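You operate a simulated robot arm through the tools that you are given. There is no shell and no other tool.

You run a simulated robot arm. Do the job below in one go: nothing can be reset, and whatever is moved stays where it is left.

JOB
Tip the stones out of the blue hopper into the black bucket.
Fine: close the gate and the valve first, let the hopper down again, then open the valve fully; the pump stays on.

Only the result counts: the job must be done as asked and must still hold three seconds after the hand-in. Knocking over, shifting, dropping, spilling or breaking anything else fails it.

ROBOT AND FRAMES
A 6-joint arm with a two-finger parallel gripper, fixed in place. Base frame: the origin is at the foot of the arm, x ahead of it, y to its left, z up. Lengths are in mm, angles in degrees, forces in N, time in s.
With the tool pointing down near the work surface it reaches from about 100 to 680 mm from the base axis. Its first joint turns from -66.0 to 66.0 degrees. Payload 2.45 kg.
The TCP is the grasp point between the finger pads, 24 mm short of the fingertips. In the tool frame z runs along the fingers and y along their closing line. Largest opening 68 mm; finger width 17, thickness 10; the body of the gripper, 40 by 70 mm, starts 41 mm behind the TCP.
Orientation is that of the tool frame in the base frame, as a unit quaternion [x, y, z, w]. With the fingers straight down and closing along the base's y, the tool's x points along the base's -x, its y along +y and its z along -z.

CONTROLS
- The arm moves only by the tool nudge_tool. Its argument "increments" is one flat list of numbers, 7 for each row, row after row: the turn, a rotation vector about the tool's x, y, z in degrees, then the shift along the tool's x, y, z in mm, then the gripper command, from -1 (shut) to 1 (fully open), values between in proportion. In form: [rx, ry, rz, tx, ty, tz, claw, rx, ry, rz, tx, ty, tz, claw, ...]. A call has 1 to 20 rows; each row is the pose to reach, as a shift and turn from the pose commanded when the call began, along the tool's axes at that moment. A row lasts 0.2 s, in which the tool goes at most 50 mm and 8.6 degrees; a call with a longer step from one row to the next is refused whole, and so is a gripper value outside its range. Where a pose cannot be reached the arm comes as near as it can. A force on the tool above 90 N (or 10 N above the force at the start of the call, whichever is more), or a blocked arm, ends the call early, and 0.2 s more pass. The fingers move at their own pace (about 108 mm/s each) and stop on an object; they squeeze with about 27 N. The grip force told is the motor's: it shows also when the fingers shut on nothing. Time passes only in rows, and 0.2 s behind the last, so rows that repeat a pose let the fingers close. It gives the time, the measured TCP pose, the force on the tool (base axes), the opening and the grip force at its end, in the units of the frame above (readings bear some noise), with the torque about the TCP (base axes, N m) and any sound that the robot's microphone picked up.
- Cameras (640 x 400 px; columns grow to the right, rows downward): "scene" is fixed at [150.4, 406.4, 1463.1]; the picture's right is [-0.87, -0.49, 0.00], its down [-0.29, 0.51, -0.81] and it looks along [0.40, -0.70, -0.59] (base axes); focal length 244 px, centre (320, 200). "wrist" rides on the gripper at [84, 11, -75] in the tool frame; the picture's right is [-0.13, 0.99, 0.00], its down [-0.60, -0.08, -0.79] and it looks along [-0.79, -0.10, 0.61] (tool axes); focal length 251 px, centre (320, 200). There is no depth. A picture from a camera that has moved, and an enlarged one, comes with that camera's place and axes in the base frame and with its lens.
- grab_frame(camera): a new picture of that camera. No time passes.
- inspect(camera, box): a new picture of the part [left, top, right, bottom] of that camera's present view, enlarged. No time passes.
- finish_job(): hands the job in; it is judged then, once.

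Places have to be worked out from the pictures, the camera data and where the tool is seen. Open the gripper and draw the arm clear of the work before you hand the job in, unless the task says otherwise.

The tools are called after "Call:" by a JSON object that holds its "api" and its "payload". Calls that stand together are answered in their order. nudge_tool: Moves the arm, as the interface text tells. Its arguments: {"type":"object","properties":{"increments":{"type":"array","items":{"type":"number"}}},"required":["increments"]} The other tools are called the same way: grab_frame (camera) takes a picture; inspect (camera, box) takes an enlarged picture of a part of a camera's view; finish_job () hands the job in.

At the start:

```text
time_s: 0.0
tool_pos: [453.0, -122.4, 1329.4]
orientation: [-0.001, 1.0, 0.0, 0.0]
force: [-0.2, 0.1, 0.5]
ft_torque: [0.03, -0.03, -0.02]
opening: 68.2
grasp_force: 0.0
```

scene: 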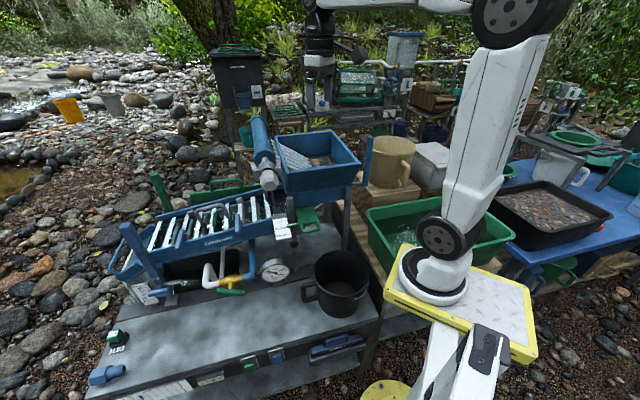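
wrist: 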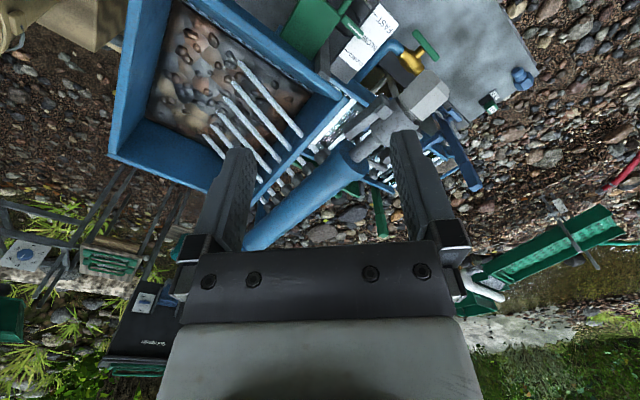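

I start by looking closely at the work station: the blue hopper, gate, valve, bucket and controls.

Call:
{"api": "inspect", "payload": {"camera": "scene", "box": [230, 110, 390, 210]}}

Call:
{"api": "inspect", "payload": {"camera": "scene", "box": [90, 190, 250, 290]}}

Call:
{"api": "inspect", "payload": {"camera": "scene", "box": [230, 200, 390, 300]}}

Call:
{"api": "inspect", "payload": {"camera": "scene", "box": [80, 300, 240, 400]}}

Call:
{"api": "inspect", "payload": {"camera": "scene", "box": [230, 300, 390, 400]}}

Call:
{"api": "inspect", "payload": {"camera": "wrist", "box": [260, 0, 420, 100]}}

Call:
{"api": "inspect", "payload": {"camera": "wrist", "box": [380, 0, 560, 120]}}

Call:
{"api": "inspect", "payload": {"camera": "wrist", "box": [100, 0, 340, 150]}}

```text
4.00 times, centred on (310, 160) of scene
camera zoom: at [150.4, 406.4, 1463.1], right [-0.87, -0.49, 0.0], down [-0.29, 0.51, -0.81], along [0.4, -0.7, -0.59], focal length 975 px, centre (360, 360)
```

zoom: 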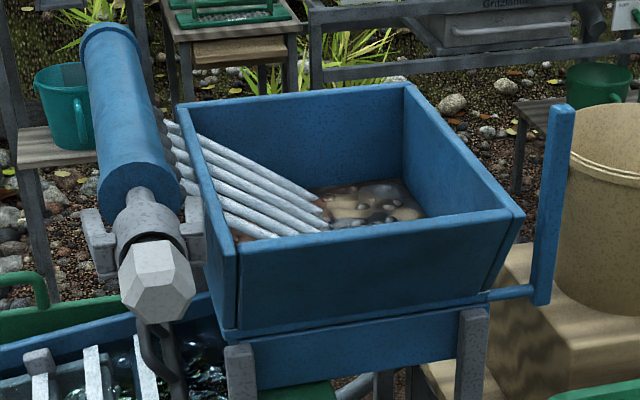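

```text
4.00 times, centred on (170, 240) of scene
camera zoom: at [150.4, 406.4, 1463.1], right [-0.87, -0.49, 0.0], down [-0.29, 0.51, -0.81], along [0.4, -0.7, -0.59], focal length 975 px, centre (920, 40)
```

zoom: 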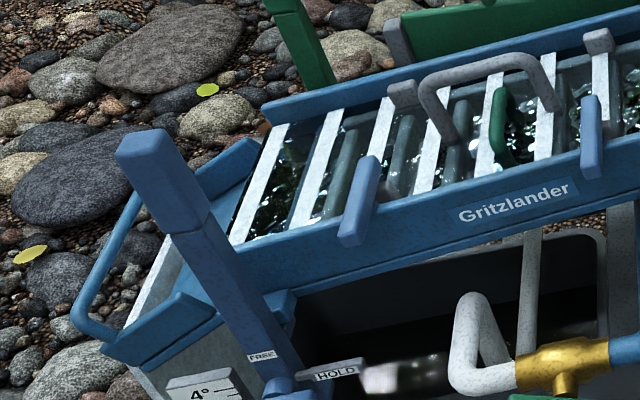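

```text
4.00 times, centred on (310, 250) of scene
camera zoom: at [150.4, 406.4, 1463.1], right [-0.87, -0.49, 0.0], down [-0.29, 0.51, -0.81], along [0.4, -0.7, -0.59], focal length 975 px, centre (360, 0)
```

zoom: 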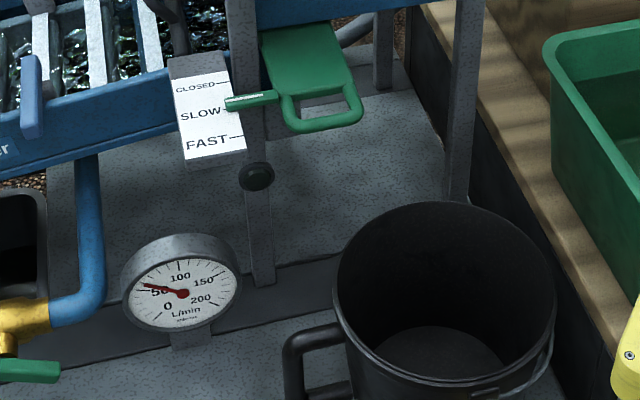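

```text
4.00 times, centred on (160, 350) of scene
camera zoom: at [150.4, 406.4, 1463.1], right [-0.87, -0.49, 0.0], down [-0.29, 0.51, -0.81], along [0.4, -0.7, -0.59], focal length 975 px, centre (960, -400)
```

zoom: 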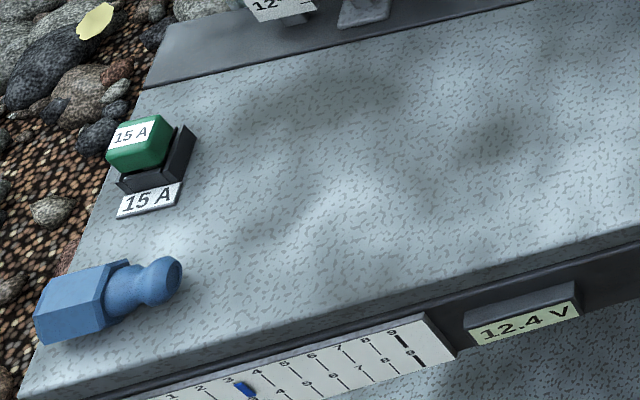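

```text
4.00 times, centred on (310, 350) of scene
camera zoom: at [150.4, 406.4, 1463.1], right [-0.87, -0.49, 0.0], down [-0.29, 0.51, -0.81], along [0.4, -0.7, -0.59], focal length 975 px, centre (360, -400)
```

zoom: 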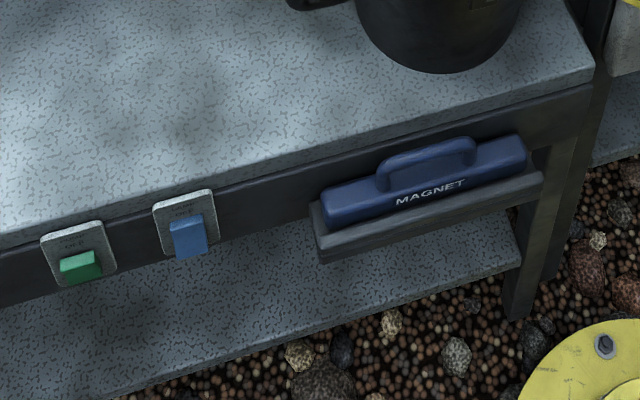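

```text
4.00 times, centred on (340, 50) of wrist
camera zoom: at [368.9, -111.5, 1405.2], right [0.13, 0.99, 0.0], down [0.6, -0.08, 0.79], along [0.79, -0.1, -0.61], focal length 1006 px, centre (240, 800)
```

zoom: 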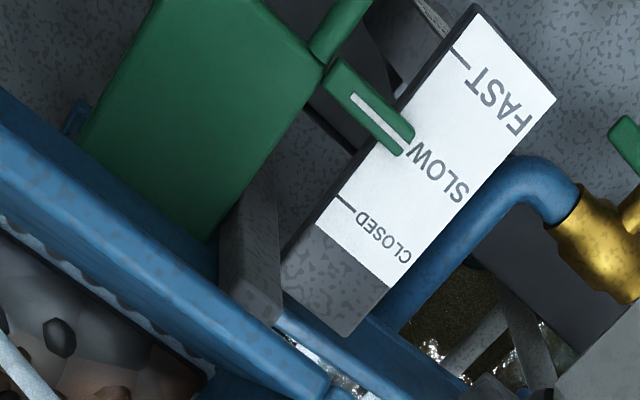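

```text
3.33 times, centred on (470, 60) of wrist
camera zoom: at [368.9, -111.5, 1405.2], right [0.13, 0.99, 0.0], down [0.6, -0.08, 0.79], along [0.79, -0.1, -0.61], focal length 838 px, centre (-180, 667)
```

zoom: 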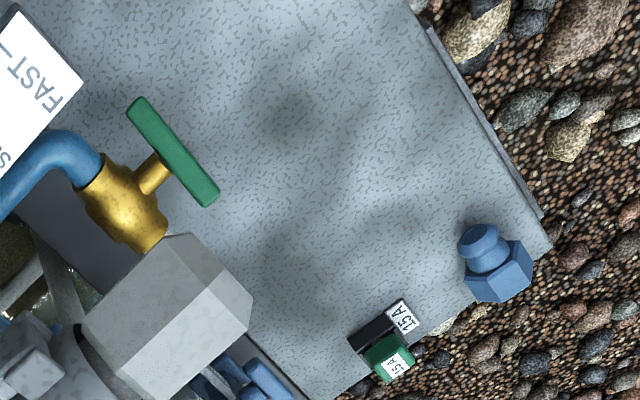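

```text
2.67 times, centred on (220, 75) of wrist
camera zoom: at [368.9, -111.5, 1405.2], right [0.13, 0.99, 0.0], down [0.6, -0.08, 0.79], along [0.79, -0.1, -0.61], focal length 670 px, centre (587, 533)
```

zoom: 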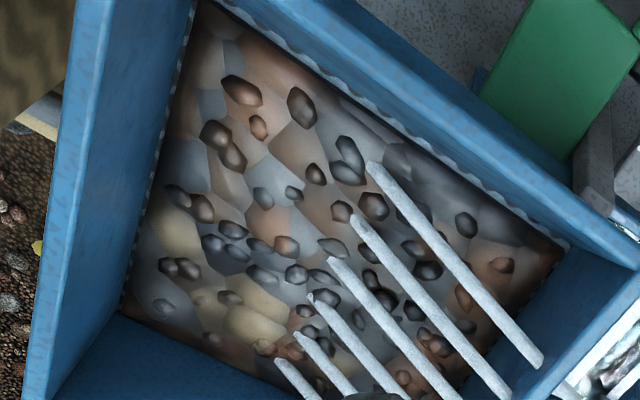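

Stereo from both cameras puts the gate scale at z≈912 (CLOSED near (568,-90), FAST near (519,-41)) and the valve handle near (670,122,697). I look closer at the hopper hinge, lever, latch and valve.

Call:
{"api": "inspect", "payload": {"camera": "scene", "box": [330, 120, 394, 160]}}

Call:
{"api": "inspect", "payload": {"camera": "scene", "box": [320, 155, 384, 195]}}

Call:
{"api": "inspect", "payload": {"camera": "scene", "box": [270, 180, 334, 220]}}

Call:
{"api": "inspect", "payload": {"camera": "scene", "box": [190, 255, 270, 305]}}

Call:
{"api": "inspect", "payload": {"camera": "scene", "box": [120, 260, 200, 310]}}

Call:
{"api": "inspect", "payload": {"camera": "scene", "box": [230, 340, 310, 390]}}

Call:
{"api": "inspect", "payload": {"camera": "scene", "box": [290, 240, 386, 300]}}

Call:
{"api": "inspect", "payload": {"camera": "wrist", "box": [300, 100, 500, 225]}}

```text
10.00 times, centred on (362, 140) of scene
camera zoom: at [150.4, 406.4, 1463.1], right [-0.87, -0.49, 0.0], down [-0.29, 0.51, -0.81], along [0.4, -0.7, -0.59], focal length 2437 px, centre (-100, 800)
```

zoom: 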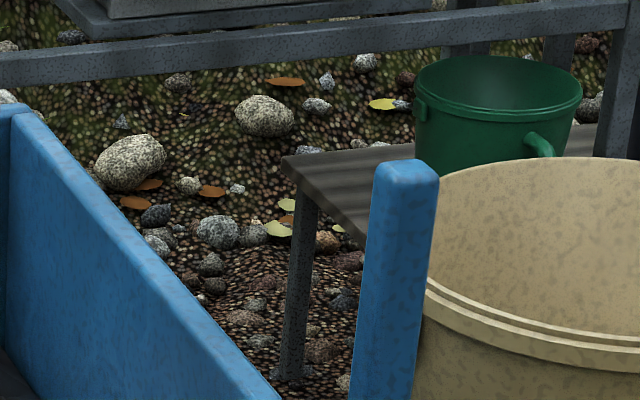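

```text
10.00 times, centred on (352, 175) of scene
camera zoom: at [150.4, 406.4, 1463.1], right [-0.87, -0.49, 0.0], down [-0.29, 0.51, -0.81], along [0.4, -0.7, -0.59], focal length 2437 px, centre (0, 450)
```

zoom: 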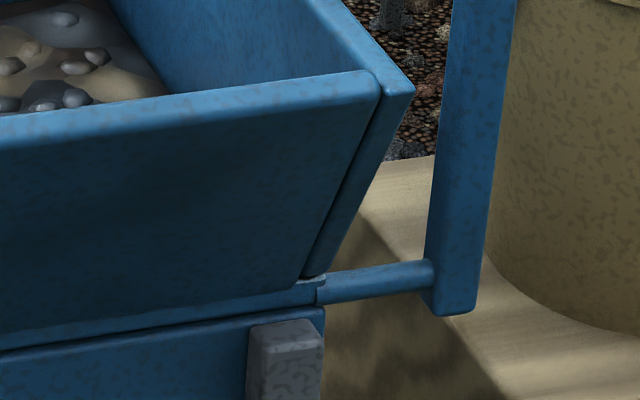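

```text
10.00 times, centred on (302, 200) of scene
camera zoom: at [150.4, 406.4, 1463.1], right [-0.87, -0.49, 0.0], down [-0.29, 0.51, -0.81], along [0.4, -0.7, -0.59], focal length 2437 px, centre (500, 200)
```

zoom: 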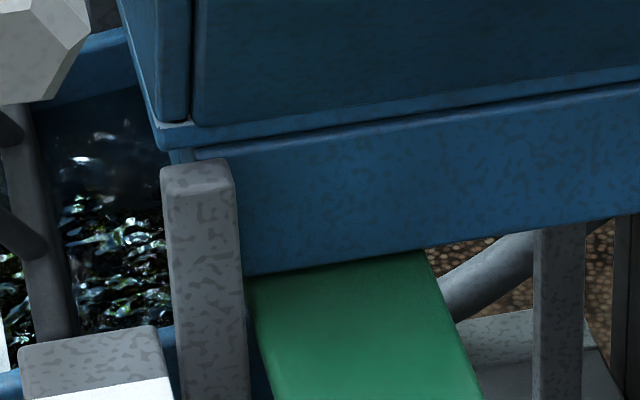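

```text
8.00 times, centred on (230, 280) of scene
camera zoom: at [150.4, 406.4, 1463.1], right [-0.87, -0.49, 0.0], down [-0.29, 0.51, -0.81], along [0.4, -0.7, -0.59], focal length 1950 px, centre (1040, -440)
```

zoom: 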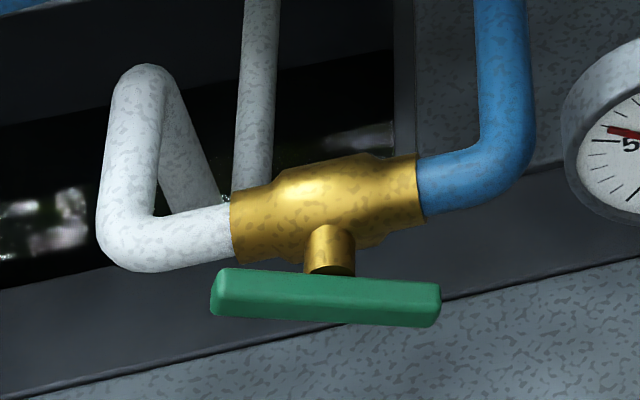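

```text
8.00 times, centred on (160, 285) of scene
camera zoom: at [150.4, 406.4, 1463.1], right [-0.87, -0.49, 0.0], down [-0.29, 0.51, -0.81], along [0.4, -0.7, -0.59], focal length 1950 px, centre (1600, -480)
```

zoom: 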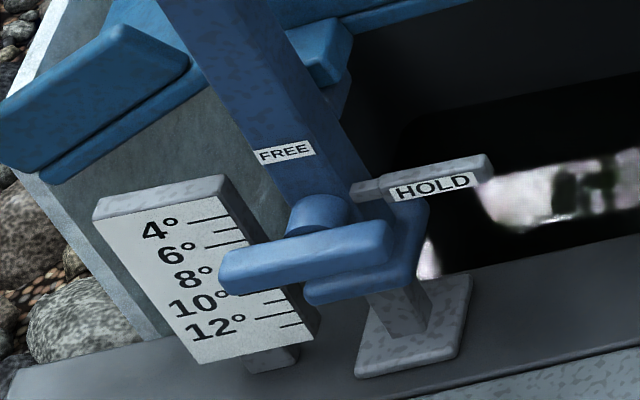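

```text
8.00 times, centred on (270, 365) of scene
camera zoom: at [150.4, 406.4, 1463.1], right [-0.87, -0.49, 0.0], down [-0.29, 0.51, -0.81], along [0.4, -0.7, -0.59], focal length 1950 px, centre (720, -1120)
```

zoom: 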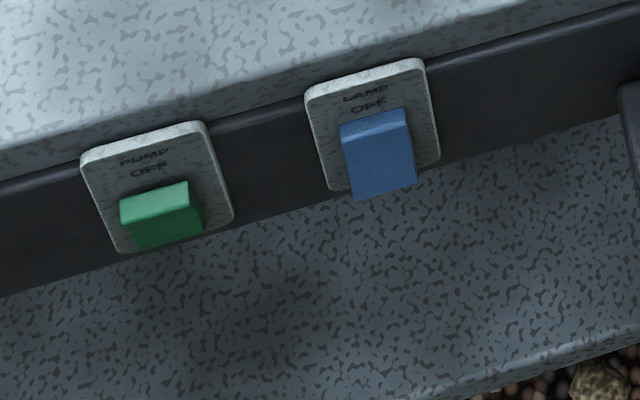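

```text
6.67 times, centred on (338, 270) of scene
camera zoom: at [150.4, 406.4, 1463.1], right [-0.87, -0.49, 0.0], down [-0.29, 0.51, -0.81], along [0.4, -0.7, -0.59], focal length 1625 px, centre (200, -267)
```

zoom: 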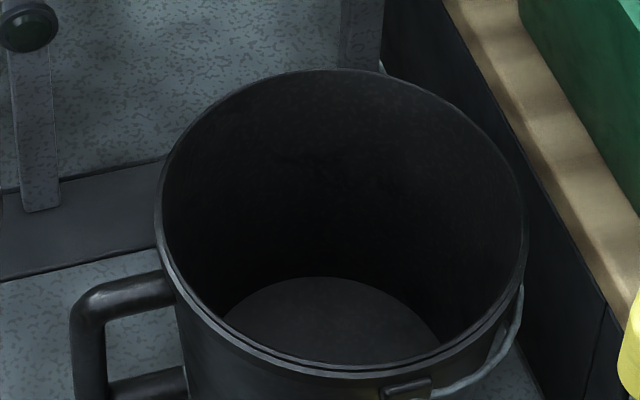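

```text
3.20 times, centred on (400, 162) of wrist
camera zoom: at [368.9, -111.5, 1405.2], right [0.13, 0.99, 0.0], down [0.6, -0.08, 0.79], along [0.79, -0.1, -0.61], focal length 805 px, centre (64, 320)
```

zoom: 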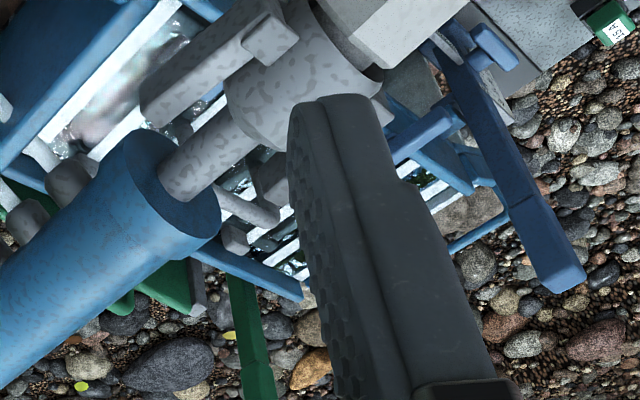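

The valve handle sits about 28° off the pipe, the gate is at SLOW, and the hopper lever is the upright blue bar on the hopper's right. I turn the tool 45° and move it back so the wrist camera sees the hopper front, lever and gate.

Call:
{"api": "nudge_tool", "payload": {"increments": [0, 0, 7.5, 17, 3, 0, 1, 0, 0, 15, 34, 6, 0, 1, 0, 0, 22.5, 50, 9, 0, 1, 0, 0, 30, 67, 12, 0, 1, 0, 0, 37.5, 84, 16, 0, 1, 0, 0, 45, 100, 20, 0, 1]}}

Call:
{"api": "grab_frame", "payload": {"camera": "wrist"}}

Call:
{"api": "grab_frame", "payload": {"camera": "scene"}}

```text
time_s: 1.4
tool_pos: [360.6, -107.8, 1330.1]
orientation: [0.385, 0.923, 0.001, -0.001]
force: [0.0, 0.2, -0.2]
ft_torque: [0.02, -0.04, -0.01]
opening: 68.2
grasp_force: 0.1
out of reach, approached as far as the arm can: row 6
```

```text
taken
camera wrist: at [309.5, -39.5, 1406.6], right [0.79, 0.61, 0.0], down [0.37, -0.49, 0.79], along [0.48, -0.63, -0.61], focal length 251 px, centre (320, 200)
```

wrist: 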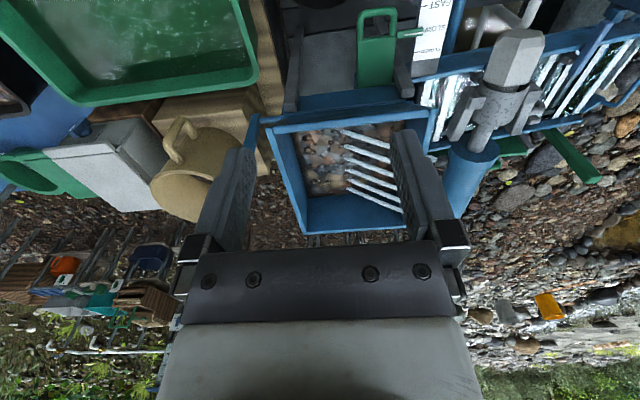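

```text
taken
```

scene: 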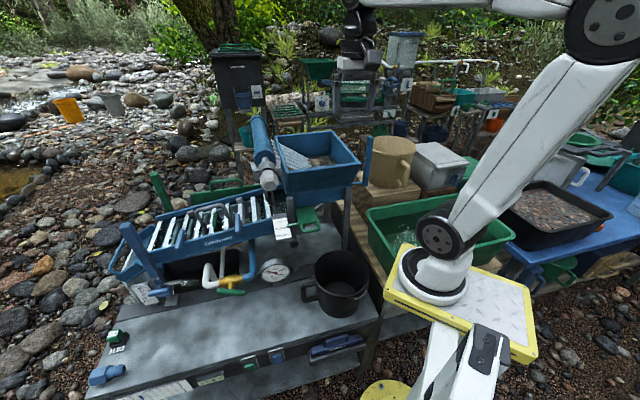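

The new view shows the whole hopper, gate and scale from the front. I enlarge it to triangulate the lever, hinge and gate handle.

Call:
{"api": "inspect", "payload": {"camera": "wrist", "box": [230, 80, 310, 130]}}

Call:
{"api": "inspect", "payload": {"camera": "wrist", "box": [340, 0, 460, 75]}}

Call:
{"api": "inspect", "payload": {"camera": "wrist", "box": [260, 75, 420, 175]}}

Call:
{"api": "inspect", "payload": {"camera": "scene", "box": [255, 255, 295, 280]}}

```text
8.00 times, centred on (270, 105) of wrist
camera zoom: at [309.5, -39.5, 1406.6], right [0.79, 0.61, 0.0], down [0.37, -0.49, 0.79], along [0.48, -0.63, -0.61], focal length 2012 px, centre (720, 960)
```

zoom: 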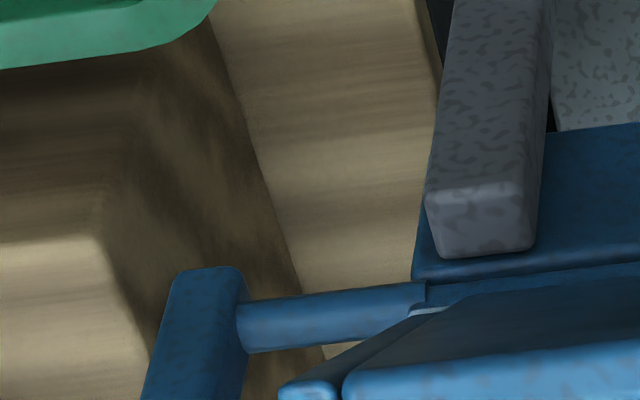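

```text
5.33 times, centred on (400, 38) of wrist
camera zoom: at [309.5, -39.5, 1406.6], right [0.79, 0.61, 0.0], down [0.37, -0.49, 0.79], along [0.48, -0.63, -0.61], focal length 1341 px, centre (-107, 1067)
```

zoom: 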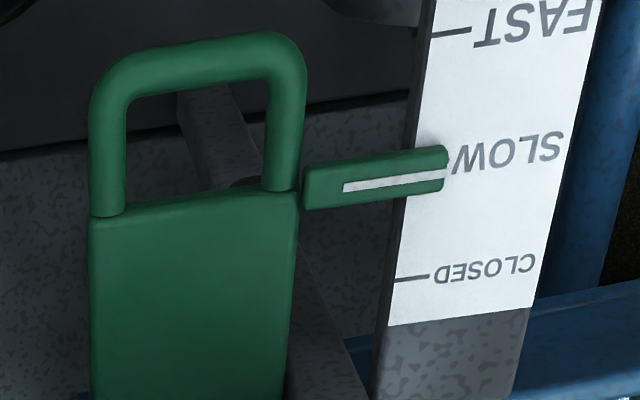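

```text
4.00 times, centred on (340, 125) of wrist
camera zoom: at [309.5, -39.5, 1406.6], right [0.79, 0.61, 0.0], down [0.37, -0.49, 0.79], along [0.48, -0.63, -0.61], focal length 1006 px, centre (240, 500)
```

zoom: 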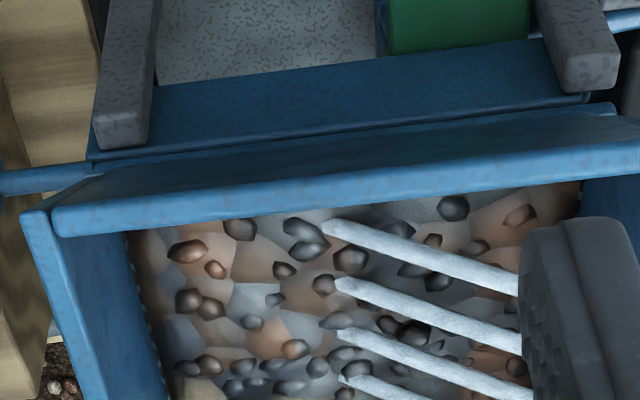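

```text
16.00 times, centred on (275, 268) of scene
camera zoom: at [150.4, 406.4, 1463.1], right [-0.87, -0.49, 0.0], down [-0.29, 0.51, -0.81], along [0.4, -0.7, -0.59], focal length 3899 px, centre (1040, -880)
```

zoom: 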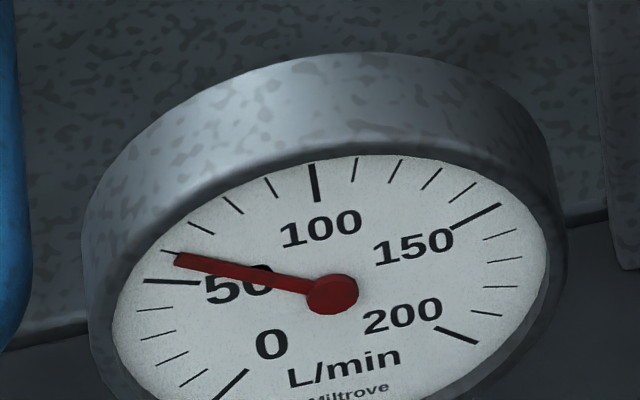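

Triangulated: hinge axle near (395..427, -357..-318, 970) running along (0.71,0.71), lever top near (389,-363,1150), gate bar near (463,-91,912). Next I tilt the tool so the wrist camera looks down at the bucket and gate.

Call:
{"api": "nudge_tool", "payload": {"increments": [0, 8, 0, 0, 0, 0, 1, 0, 16, 0, 0, 0, 0, 1, 0, 24, 0, 0, 0, 0, 1, 0, 32, 0, 0, 0, 0, 1]}}

Call:
{"api": "grab_frame", "payload": {"camera": "wrist"}}

Call:
{"api": "inspect", "payload": {"camera": "wrist", "box": [200, 0, 360, 100]}}

Call:
{"api": "inspect", "payload": {"camera": "wrist", "box": [340, 0, 500, 100]}}

```text
time_s: 2.4
tool_pos: [360.9, -105.3, 1324.2]
orientation: [0.368, 0.888, 0.107, -0.255]
force: [0.0, 0.6, 0.2]
ft_torque: [0.02, 0.02, -0.01]
opening: 67.5
grasp_force: 0.1
out of reach, approached as far as the arm can: row 4
```

```text
taken
camera wrist: at [346.4, -74.9, 1432.9], right [0.78, 0.62, -0.07], down [0.6, -0.72, 0.35], along [0.17, -0.31, -0.93], focal length 251 px, centre (320, 200)
```

wrist: 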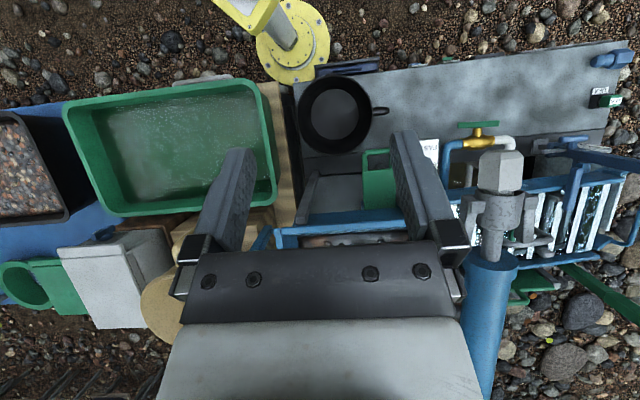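

```text
4.00 times, centred on (280, 50) of wrist
camera zoom: at [346.4, -74.9, 1432.9], right [0.78, 0.62, -0.07], down [0.6, -0.72, 0.35], along [0.17, -0.31, -0.93], focal length 1006 px, centre (480, 800)
```

zoom: 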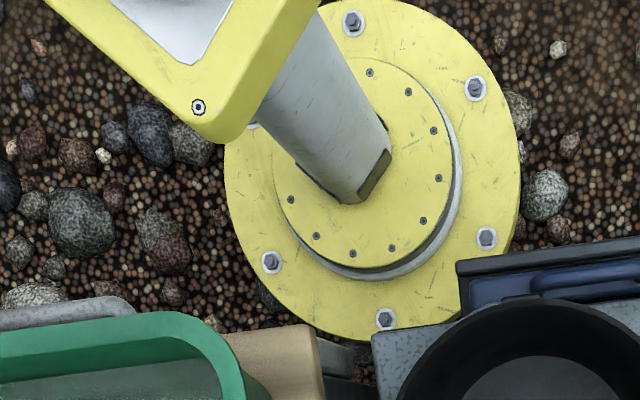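

```text
4.00 times, centred on (420, 50) of wrist
camera zoom: at [346.4, -74.9, 1432.9], right [0.78, 0.62, -0.07], down [0.6, -0.72, 0.35], along [0.17, -0.31, -0.93], focal length 1006 px, centre (-80, 800)
```

zoom: 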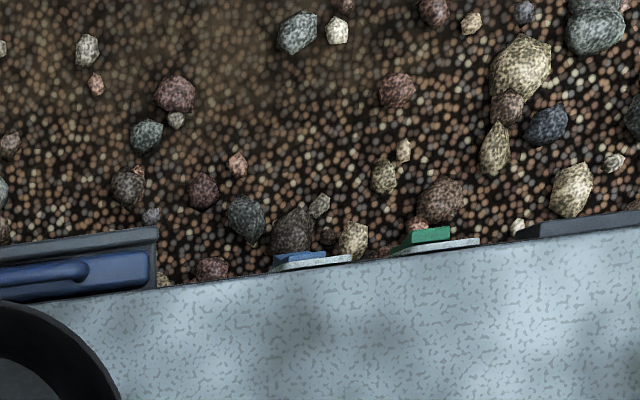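

Looking straight down, the bucket rim is at about (352,-92), rim height ~760, radius ~98, centred in front of the hopper. I now tilt the tool the other way (fingers leaning towards the hopper) and close the fingers, ready to push the gate bar.

Call:
{"api": "nudge_tool", "payload": {"increments": [0, -8, 0, 0, 0, 0, -1, 0, -16, 0, 0, 0, 0, -1, 0, -24, 0, 0, 0, 0, -1, 0, -32, 0, 0, 0, 0, -1, 0, -40, 0, 0, 0, 0, -1, 0, -48, 0, 0, 0, 0, -1, 0, -56, 0, 0, 0, 0, -1]}}

```text
time_s: 4.0
tool_pos: [426.0, -121.1, 1326.6]
orientation: [0.375, 0.904, -0.078, 0.193]
force: [-0.5, -0.3, 0.1]
ft_torque: [0.02, -0.01, -0.05]
opening: 0.0
grasp_force: 24.3
out of reach, approached as far as the arm can: row 5, 6, 7
```

The arm could not hold position at that height, but the tilt is as wanted (about 24°). I move down to a standoff in front of the gate bar, near (433,-62,1000).

Call:
{"api": "nudge_tool", "payload": {"increments": [0, 0, 0, 21, 6, 35, -1, 0, 0, 0, 42, 11, 71, -1, 0, 0, 0, 62, 17, 106, -1, 0, 0, 0, 83, 23, 142, -1, 0, 0, 0, 104, 28, 177, -1, 0, 0, 0, 125, 34, 213, -1, 0, 0, 0, 146, 40, 248, -1, 0, 0, 0, 166.5, 45.5, 283.7, -1]}}

Call:
{"api": "grab_frame", "payload": {"camera": "wrist"}}

Call:
{"api": "grab_frame", "payload": {"camera": "scene"}}

```text
time_s: 5.8
tool_pos: [433.9, -61.6, 1001.1]
orientation: [0.375, 0.904, -0.077, 0.19]
force: [-0.1, -0.8, -0.1]
ft_torque: [-0.03, 0.01, 0.01]
opening: 0.3
grasp_force: 23.9
```

```text
taken
camera wrist: at [365.1, 21.8, 1037.0], right [0.78, 0.62, 0.05], down [0.11, -0.22, 0.97], along [0.61, -0.75, -0.24], focal length 251 px, centre (320, 200)
```

wrist: 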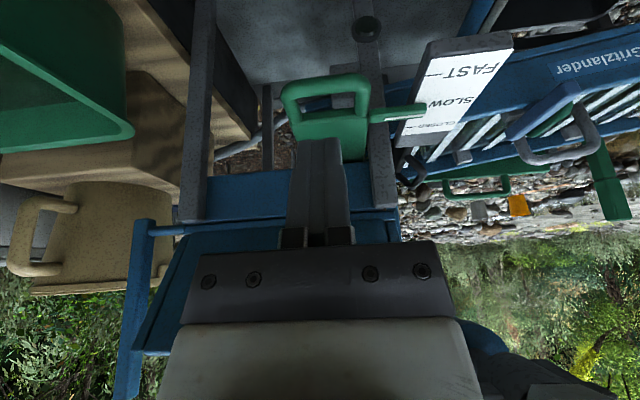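

```text
taken
```

scene: 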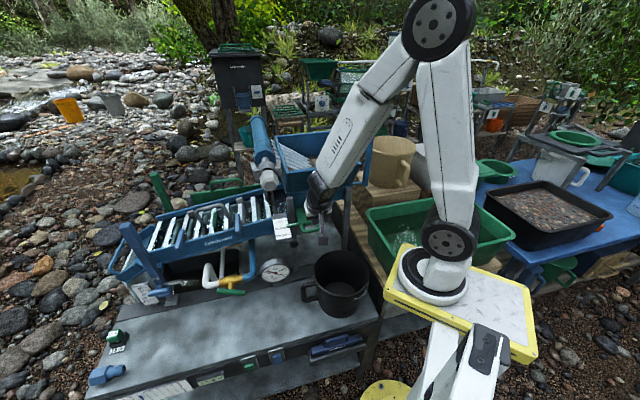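

The bar now triangulates to about (466,-91,917). I lower the closed fingers in front of it, leaving a gap, to check before pushing.

Call:
{"api": "nudge_tool", "payload": {"increments": [0, 0, 0, 10, 0.5, 27, -1, 0, 0, 0, 20, 1, 54, -1, 0, 0, 0, 30.9, 1.4, 80.7, -1]}}

Call:
{"api": "grab_frame", "payload": {"camera": "wrist"}}

Call:
{"api": "inspect", "payload": {"camera": "scene", "box": [260, 170, 380, 245]}}

```text
time_s: 6.6
tool_pos: [435.6, -65.7, 914.6]
orientation: [0.375, 0.904, -0.078, 0.191]
force: [-0.2, -0.1, 0.4]
ft_torque: [0.01, -0.03, -0.02]
opening: 0.0
grasp_force: 23.3
```

```text
taken
camera wrist: at [367.6, 17.9, 949.3], right [0.79, 0.62, 0.05], down [0.11, -0.22, 0.97], along [0.61, -0.76, -0.24], focal length 251 px, centre (320, 200)
```

wrist: 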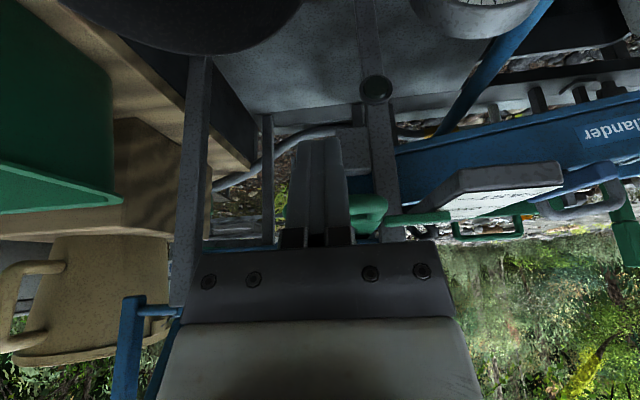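

```text
5.33 times, centred on (320, 208) of scene
camera zoom: at [150.4, 406.4, 1463.1], right [-0.87, -0.49, 0.0], down [-0.29, 0.51, -0.81], along [0.4, -0.7, -0.59], focal length 1300 px, centre (320, 160)
```

zoom: 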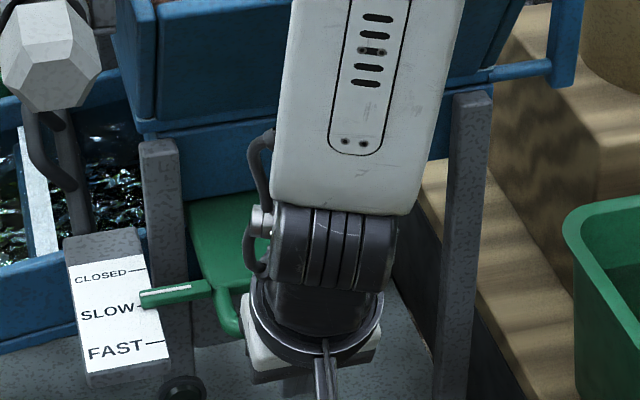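

The fingers are within the bar's span, about 8 mm off its centre and a gap ahead of it. I shift sideways and push along (0.71,-0.71), checking the pointer partway.

Call:
{"api": "nudge_tool", "payload": {"increments": [0, 0, 0, -9, 8, 4, -1, 0, 0, 0, -18, 8, 8, -1, 0, 0, 0, -23, 8, 10, -1, 0, 0, 0, -27.5, 8, 12.2, -1, 0, 0, 0, -32, 8, 14.2, -1, 0, 0, 0, -36.6, 8, 16.3, -1]}}

Call:
{"api": "inspect", "payload": {"camera": "scene", "box": [260, 170, 340, 220]}}

Call:
{"api": "grab_frame", "payload": {"camera": "wrist"}}

```text
time_s: 8.0
tool_pos: [471.0, -88.1, 914.1]
orientation: [0.375, 0.903, -0.079, 0.192]
force: [0.3, 1.9, -0.7]
ft_torque: [0.01, 0.02, 0.01]
opening: 0.0
grasp_force: 23.5
```

```text
8.00 times, centred on (300, 195) of scene
camera zoom: at [150.4, 406.4, 1463.1], right [-0.87, -0.49, 0.0], down [-0.29, 0.51, -0.81], along [0.4, -0.7, -0.59], focal length 1950 px, centre (480, 240)
```

zoom: 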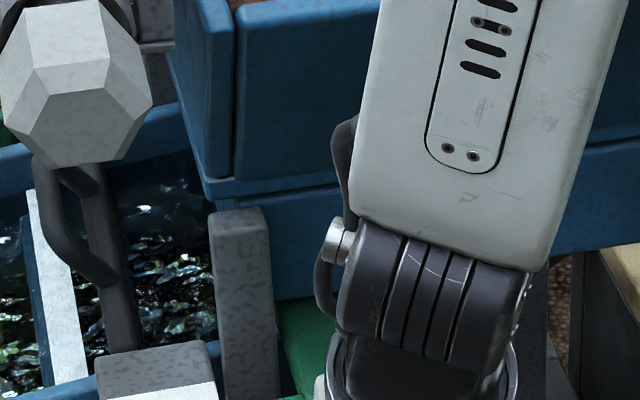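

```text
taken
camera wrist: at [402.4, -3.8, 950.0], right [0.78, 0.62, 0.05], down [0.11, -0.22, 0.97], along [0.61, -0.76, -0.24], focal length 251 px, centre (320, 200)
```

wrist: 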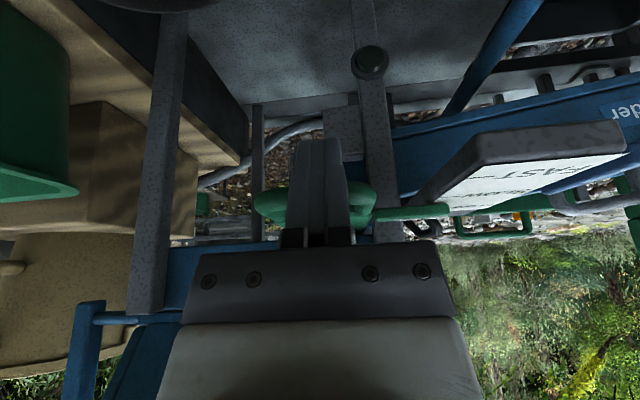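

Force is only about 2 N. I check the scale around the pointer to see if the gate moved.

Call:
{"api": "inspect", "payload": {"camera": "scene", "box": [260, 200, 340, 250]}}

Call:
{"api": "inspect", "payload": {"camera": "wrist", "box": [240, 150, 480, 300]}}

```text
8.00 times, centred on (300, 225) of scene
camera zoom: at [150.4, 406.4, 1463.1], right [-0.87, -0.49, 0.0], down [-0.29, 0.51, -0.81], along [0.4, -0.7, -0.59], focal length 1950 px, centre (480, 0)
```

zoom: 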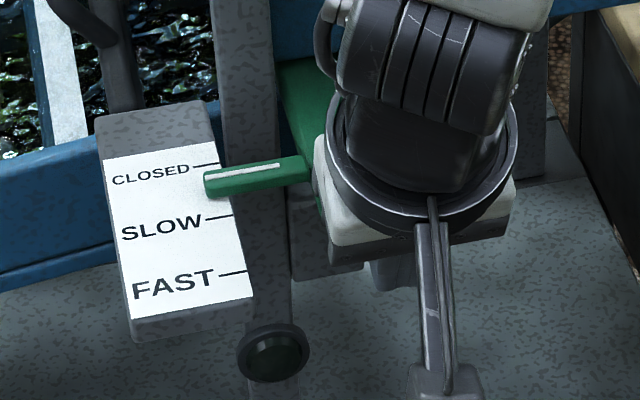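

```text
2.67 times, centred on (360, 225) of wrist
camera zoom: at [402.4, -3.8, 950.0], right [0.78, 0.62, 0.05], down [0.11, -0.22, 0.97], along [0.61, -0.76, -0.24], focal length 670 px, centre (213, 133)
```

zoom: 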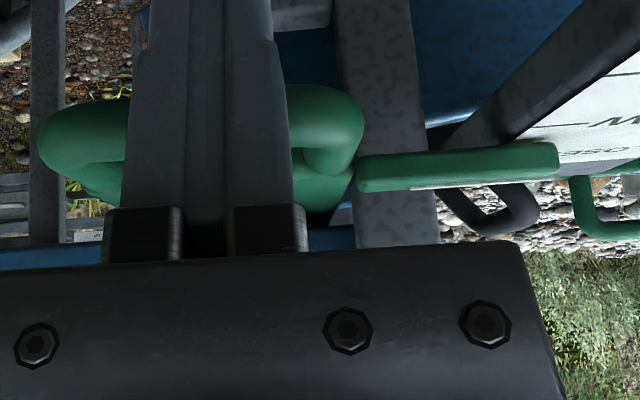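

The gate moved about halfway; allowing for the pointer's height parallax, about 17 mm remain. I push on in small steps.

Call:
{"api": "nudge_tool", "payload": {"increments": [0, 0, 0, -4.6, 0, 2, -1, 0, 0, 0, -9.2, 0, 4.1, -1, 0, 0, 0, -12.8, 0, 5.7, -1]}}

Call:
{"api": "inspect", "payload": {"camera": "scene", "box": [260, 200, 340, 250]}}

```text
time_s: 8.8
tool_pos: [479.7, -97.0, 915.0]
orientation: [0.375, 0.904, -0.079, 0.192]
force: [-0.5, 1.4, 0.9]
ft_torque: [-0.02, 0.0, 0.05]
opening: 0.1
grasp_force: 23.6
```

```text
8.00 times, centred on (300, 225) of scene
camera zoom: at [150.4, 406.4, 1463.1], right [-0.87, -0.49, 0.0], down [-0.29, 0.51, -0.81], along [0.4, -0.7, -0.59], focal length 1950 px, centre (480, 0)
```

zoom: 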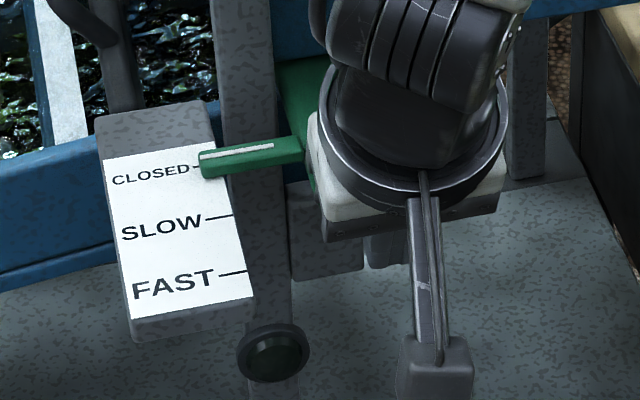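

About 4–5 mm remain by the parallax estimate. I push on in small steps and watch for the end stop in the force.

Call:
{"api": "nudge_tool", "payload": {"increments": [0, 0, 0, -1.5, 0, 0.7, -1, 0, 0, 0, -3, 0, 1.3, -1, 0, 0, 0, -4.5, 0, 2, -1]}}

Call:
{"api": "inspect", "payload": {"camera": "scene", "box": [260, 200, 340, 250]}}

```text
time_s: 9.6
tool_pos: [484.2, -101.8, 914.5]
orientation: [0.375, 0.903, -0.079, 0.192]
force: [-1.4, 0.6, 0.3]
ft_torque: [-0.03, -0.01, -0.01]
opening: 0.1
grasp_force: 23.2
```

```text
8.00 times, centred on (300, 225) of scene
camera zoom: at [150.4, 406.4, 1463.1], right [-0.87, -0.49, 0.0], down [-0.29, 0.51, -0.81], along [0.4, -0.7, -0.59], focal length 1950 px, centre (480, 0)
```

zoom: 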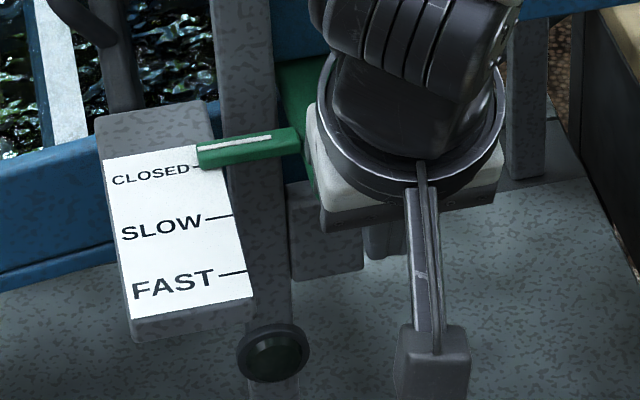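

By the parallax reckoning the pointer is now about at CLOSED. I go a few more millimetres to seat it against the stop, if there is one.

Call:
{"api": "nudge_tool", "payload": {"increments": [0, 0, 0, -0.9, 0, 0.4, -1, 0, 0, 0, -1.8, 0, 0.8, -1, 0, 0, 0, -2.8, 0, 1.2, -1, 0, 0, 0, -3.7, 0, 1.6, -1]}}

Call:
{"api": "inspect", "payload": {"camera": "scene", "box": [260, 200, 340, 250]}}

```text
time_s: 10.6
tool_pos: [484.4, -102.2, 914.9]
orientation: [0.375, 0.904, -0.078, 0.189]
force: [-22.4, 19.8, 12.0]
ft_torque: [-0.11, -0.11, -0.04]
opening: 0.0
grasp_force: 23.5
```

```text
8.00 times, centred on (300, 225) of scene
camera zoom: at [149.6, 407.0, 1463.0], right [-0.87, -0.49, 0.0], down [-0.29, 0.51, -0.81], along [0.4, -0.7, -0.58], focal length 1950 px, centre (480, 0)
```

zoom: 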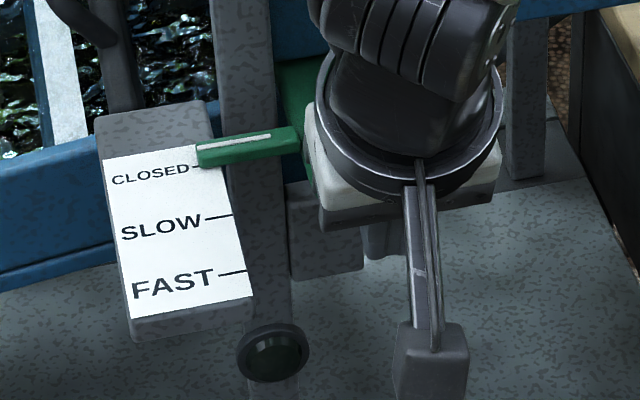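

The force rose to about 32 N with no more travel, so the gate is firmly closed. I back off, lift, and move sideways to free space on the way to the valve.

Call:
{"api": "nudge_tool", "payload": {"increments": [0, 0, 0, 18, 0, -8, -1, 0, 0, 0, 37, 0, -16, -1, 0, 0, 0, 60, 0, -26, -1, 0, 0, 0, 50, 0, -48, -1, 0, 0, 0, 42, 40, -68, -1, 0, 0, 0, 42, 85, -68, -1, 0, 0, 0, 42, 130, -68, -1, 0, 0, 0, 42, 180, -68, -1]}}

Call:
{"api": "grab_frame", "payload": {"camera": "scene"}}

Call:
{"api": "inspect", "payload": {"camera": "scene", "box": [260, 200, 340, 250]}}

Call:
{"api": "grab_frame", "payload": {"camera": "wrist"}}

```text
time_s: 12.4
tool_pos: [569.1, 70.8, 957.6]
orientation: [0.374, 0.904, -0.079, 0.191]
force: [0.3, 1.1, 0.6]
ft_torque: [0.01, 0.0, 0.0]
opening: 0.0
grasp_force: 23.6
```

```text
taken
```

scene: 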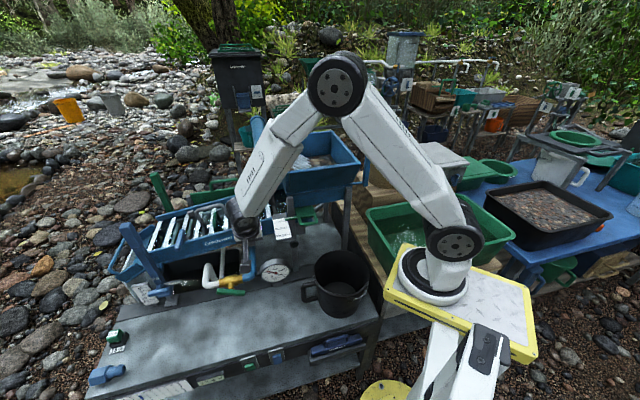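

```text
8.00 times, centred on (300, 225) of scene
camera zoom: at [150.4, 406.4, 1463.1], right [-0.87, -0.49, 0.0], down [-0.29, 0.51, -0.81], along [0.4, -0.7, -0.59], focal length 1950 px, centre (480, 0)
```

zoom: 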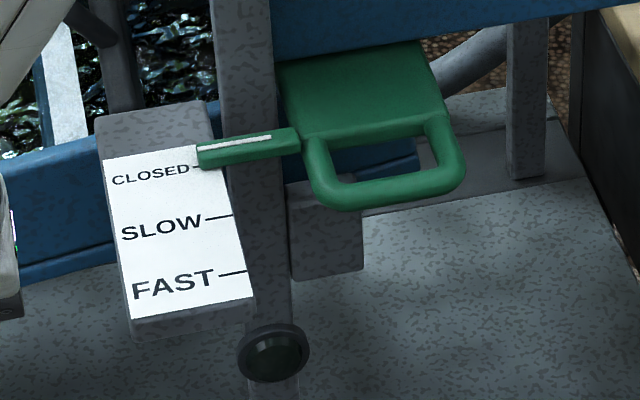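

```text
taken
camera wrist: at [500.9, 153.4, 994.1], right [0.78, 0.62, 0.05], down [0.11, -0.22, 0.97], along [0.61, -0.76, -0.24], focal length 251 px, centre (320, 200)
```

wrist: 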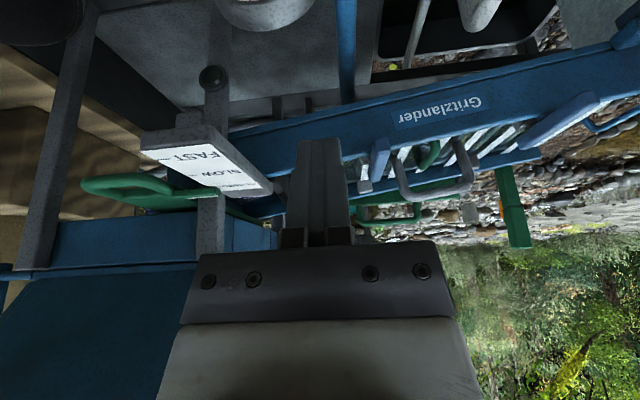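

The gate reads CLOSED and stays there. Now I pitch the tool to horizontal, pointing at the valve along (0.71,-0.71), with the fingers half open.

Call:
{"api": "nudge_tool", "payload": {"increments": [0, -8.3, 0, 5, 0, 0, 0, 0, -16.6, 0, 10, 0, 0, 0, 0, -24.9, 0, 15, 0, 0, 0, 0, -33.2, 0, 20, 0, 0, 0, 0, -41.5, 0, 25, 0, 0, 0, 0, -49.8, 0, 30, 0, 0, 0, 0, -58.1, 0, 35, 0, 0, 0, 0, -66.4, 0, 40, 0, 0, 0]}}

Call:
{"api": "grab_frame", "payload": {"camera": "wrist"}}

Call:
{"api": "grab_frame", "payload": {"camera": "scene"}}

```text
time_s: 14.2
tool_pos: [540.4, 96.6, 944.2]
orientation: [0.27, 0.65, -0.271, 0.657]
force: [0.2, 0.0, -0.1]
ft_torque: [-0.02, -0.04, -0.03]
opening: 34.2
grasp_force: 0.0
```

```text
taken
camera wrist: at [496.6, 157.3, 860.1], right [0.7, 0.7, 0.13], down [-0.62, 0.51, 0.6], along [0.35, -0.5, 0.79], focal length 251 px, centre (320, 200)
```

wrist: 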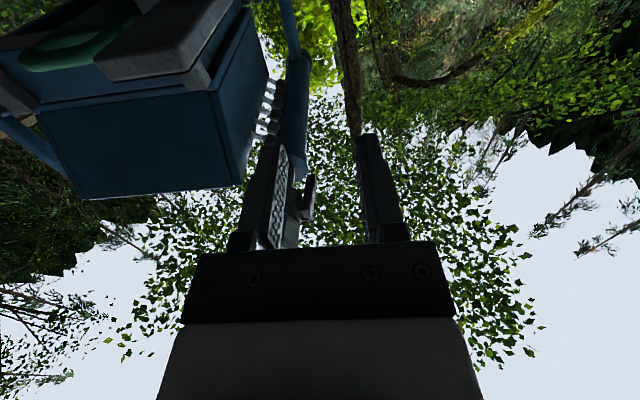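

```text
taken
```

scene: 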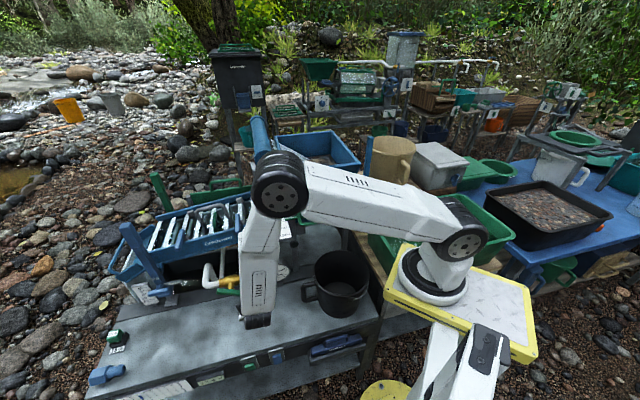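

The tool now points horizontally along (0.71,-0.71) with its x axis straight down. I roll it about 118° so the fingers close across the tilted valve handle with the camera on the upper side.

Call:
{"api": "nudge_tool", "payload": {"increments": [0, 0, 8.4, 0, 0, 0, 0, 0, 0, 16.8, 0, 0, 0, 0, 0, 0, 25.2, 0, 0, 0, 0, 0, 0, 33.6, 0, 0, 0, 0, 0, 0, 42, 0, 0, 0, 0, 0, 0, 50.4, 0, 0, 0, 0, 0, 0, 58.8, 0, 0, 0, 0, 0, 0, 67.2, 0, 0, 0, 0, 0, 0, 75.6, 0, 0, 0, 0, 0, 0, 84, 0, 0, 0, 0, 0, 0, 92.4, 0, 0, 0, 0, 0, 0, 100.8, 0, 0, 0, 0, 0, 0, 109.2, 0, 0, 0, 0, 0, 0, 117.6, 0, 0, 0, 0]}}

Call:
{"api": "grab_frame", "payload": {"camera": "wrist"}}

Call:
{"api": "grab_frame", "payload": {"camera": "scene"}}

```text
time_s: 17.2
tool_pos: [800.4, 223.4, 1118.0]
orientation: [0.686, 0.344, 0.216, 0.603]
force: [0.5, 0.0, -0.2]
ft_torque: [0.01, 0.02, -0.02]
opening: 34.2
grasp_force: 0.0
out of reach, approached as far as the arm can: row 1, 2, 3, 4, 5, 6, 7, 8, 9, 10, 11, 12, 13, 14
```

```text
taken
camera wrist: at [805.4, 336.5, 1132.2], right [0.12, -0.13, 0.98], down [-0.99, 0.1, 0.14], along [-0.12, -0.99, -0.11], focal length 251 px, centre (320, 200)
```

wrist: 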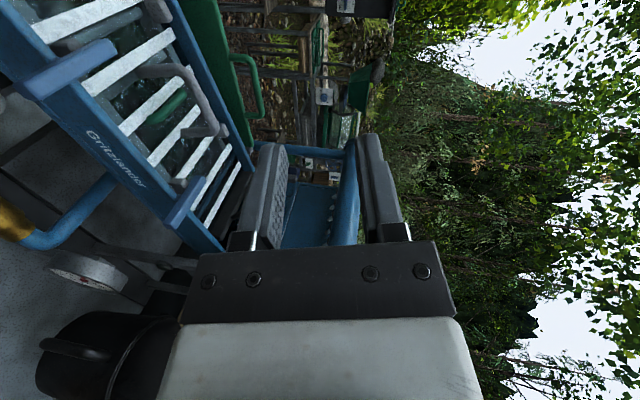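

```text
taken
```

scene: 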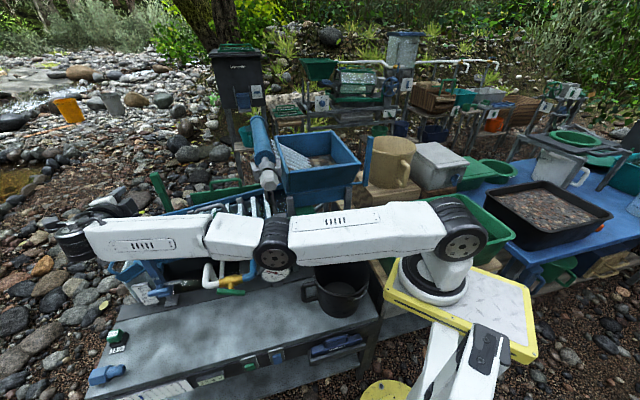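

The roll drove the wrist to a limit and the arm swung out (no contact). The new orientation is close to one usable from above, so I'll carefully bring it inward while pitching to fingers-down, and grip the valve handle from the top instead. First a short part of that move.

Call:
{"api": "nudge_tool", "payload": {"increments": [8, 0.4, 0.7, -15, -5, -9, 0, 16, 0.8, 1.4, -30, -11, -18, 0, 24, 1.2, 2.1, -44, -16, -26, 0]}}

Call:
{"api": "grab_frame", "payload": {"camera": "scene"}}

```text
time_s: 18.0
tool_pos: [780.0, 233.5, 1107.8]
orientation: [0.801, 0.375, 0.157, 0.44]
force: [-0.2, -0.3, -0.6]
ft_torque: [0.0, -0.02, -0.01]
opening: 33.8
grasp_force: 0.0
out of reach, approached as far as the arm can: row 1, 2, 3
```

```text
taken
```

scene: 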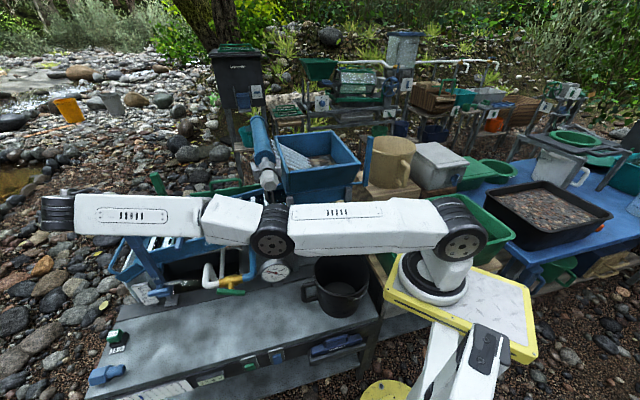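

The arm is still stretched out; orientation is turning as wanted. I continue, pulling further in toward (600,150,1080).

Call:
{"api": "nudge_tool", "payload": {"increments": [7.9, 0.4, 0.7, -30, -13, -7, 0, 15.9, 0.8, 1.4, -60, -26, -13, 0, 23.8, 1.2, 2.1, -90, -39, -20, 0, 31.8, 1.6, 2.7, -120, -52, -27, 0]}}

Call:
{"api": "grab_frame", "payload": {"camera": "scene"}}

```text
time_s: 19.2
tool_pos: [792.3, 240.4, 1219.0]
orientation: [0.876, 0.324, 0.304, 0.185]
force: [0.5, 0.0, 0.0]
ft_torque: [0.0, 0.01, 0.06]
opening: 34.0
grasp_force: 0.1
out of reach, approached as far as the arm can: row 1, 2, 3
stopped in row 4: the arm was blocked; the commanded pose is now the measured one
```

```text
taken
```

scene: 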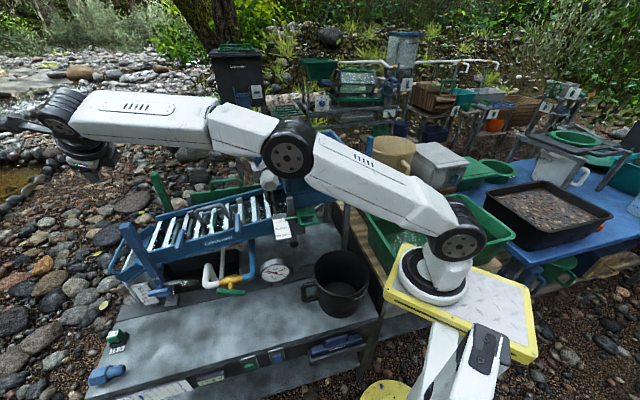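

That roll direction is limited, so I undo it: rotate about the tool axis the other way while drawing the arm back in over free space.

Call:
{"api": "nudge_tool", "payload": {"increments": [0, 0, -8, -10, -2, -5, 0, 0, 0, -16, -20, -4, -10, 0, 0, 0, -24, -35, -7, -18, 0, 0, 0, -32, -55, -10, -28, 0, 0, 0, -40, -75, -14, -38, 0, 0, 0, -48, -95, -18, -48, 0, 0, 0, -56, -120, -23, -60, 0, 0, 0, -64, -146, -28, -73, 0]}}

Call:
{"api": "grab_frame", "payload": {"camera": "scene"}}

```text
time_s: 21.0
tool_pos: [642.4, 169.2, 1197.7]
orientation: [0.57, 0.74, 0.161, 0.319]
force: [-0.3, 0.7, -0.2]
ft_torque: [0.01, 0.02, 0.01]
opening: 34.2
grasp_force: 0.0
```

```text
taken
```

scene: 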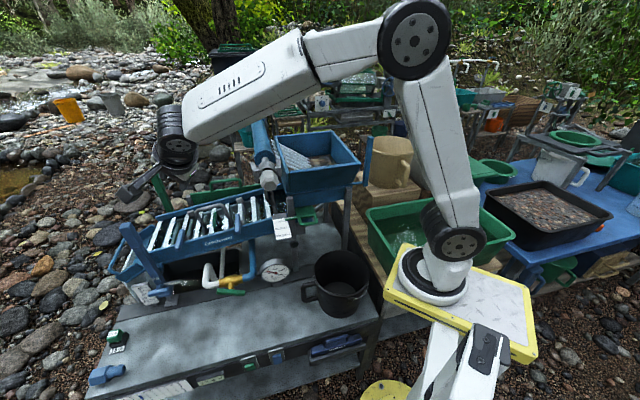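

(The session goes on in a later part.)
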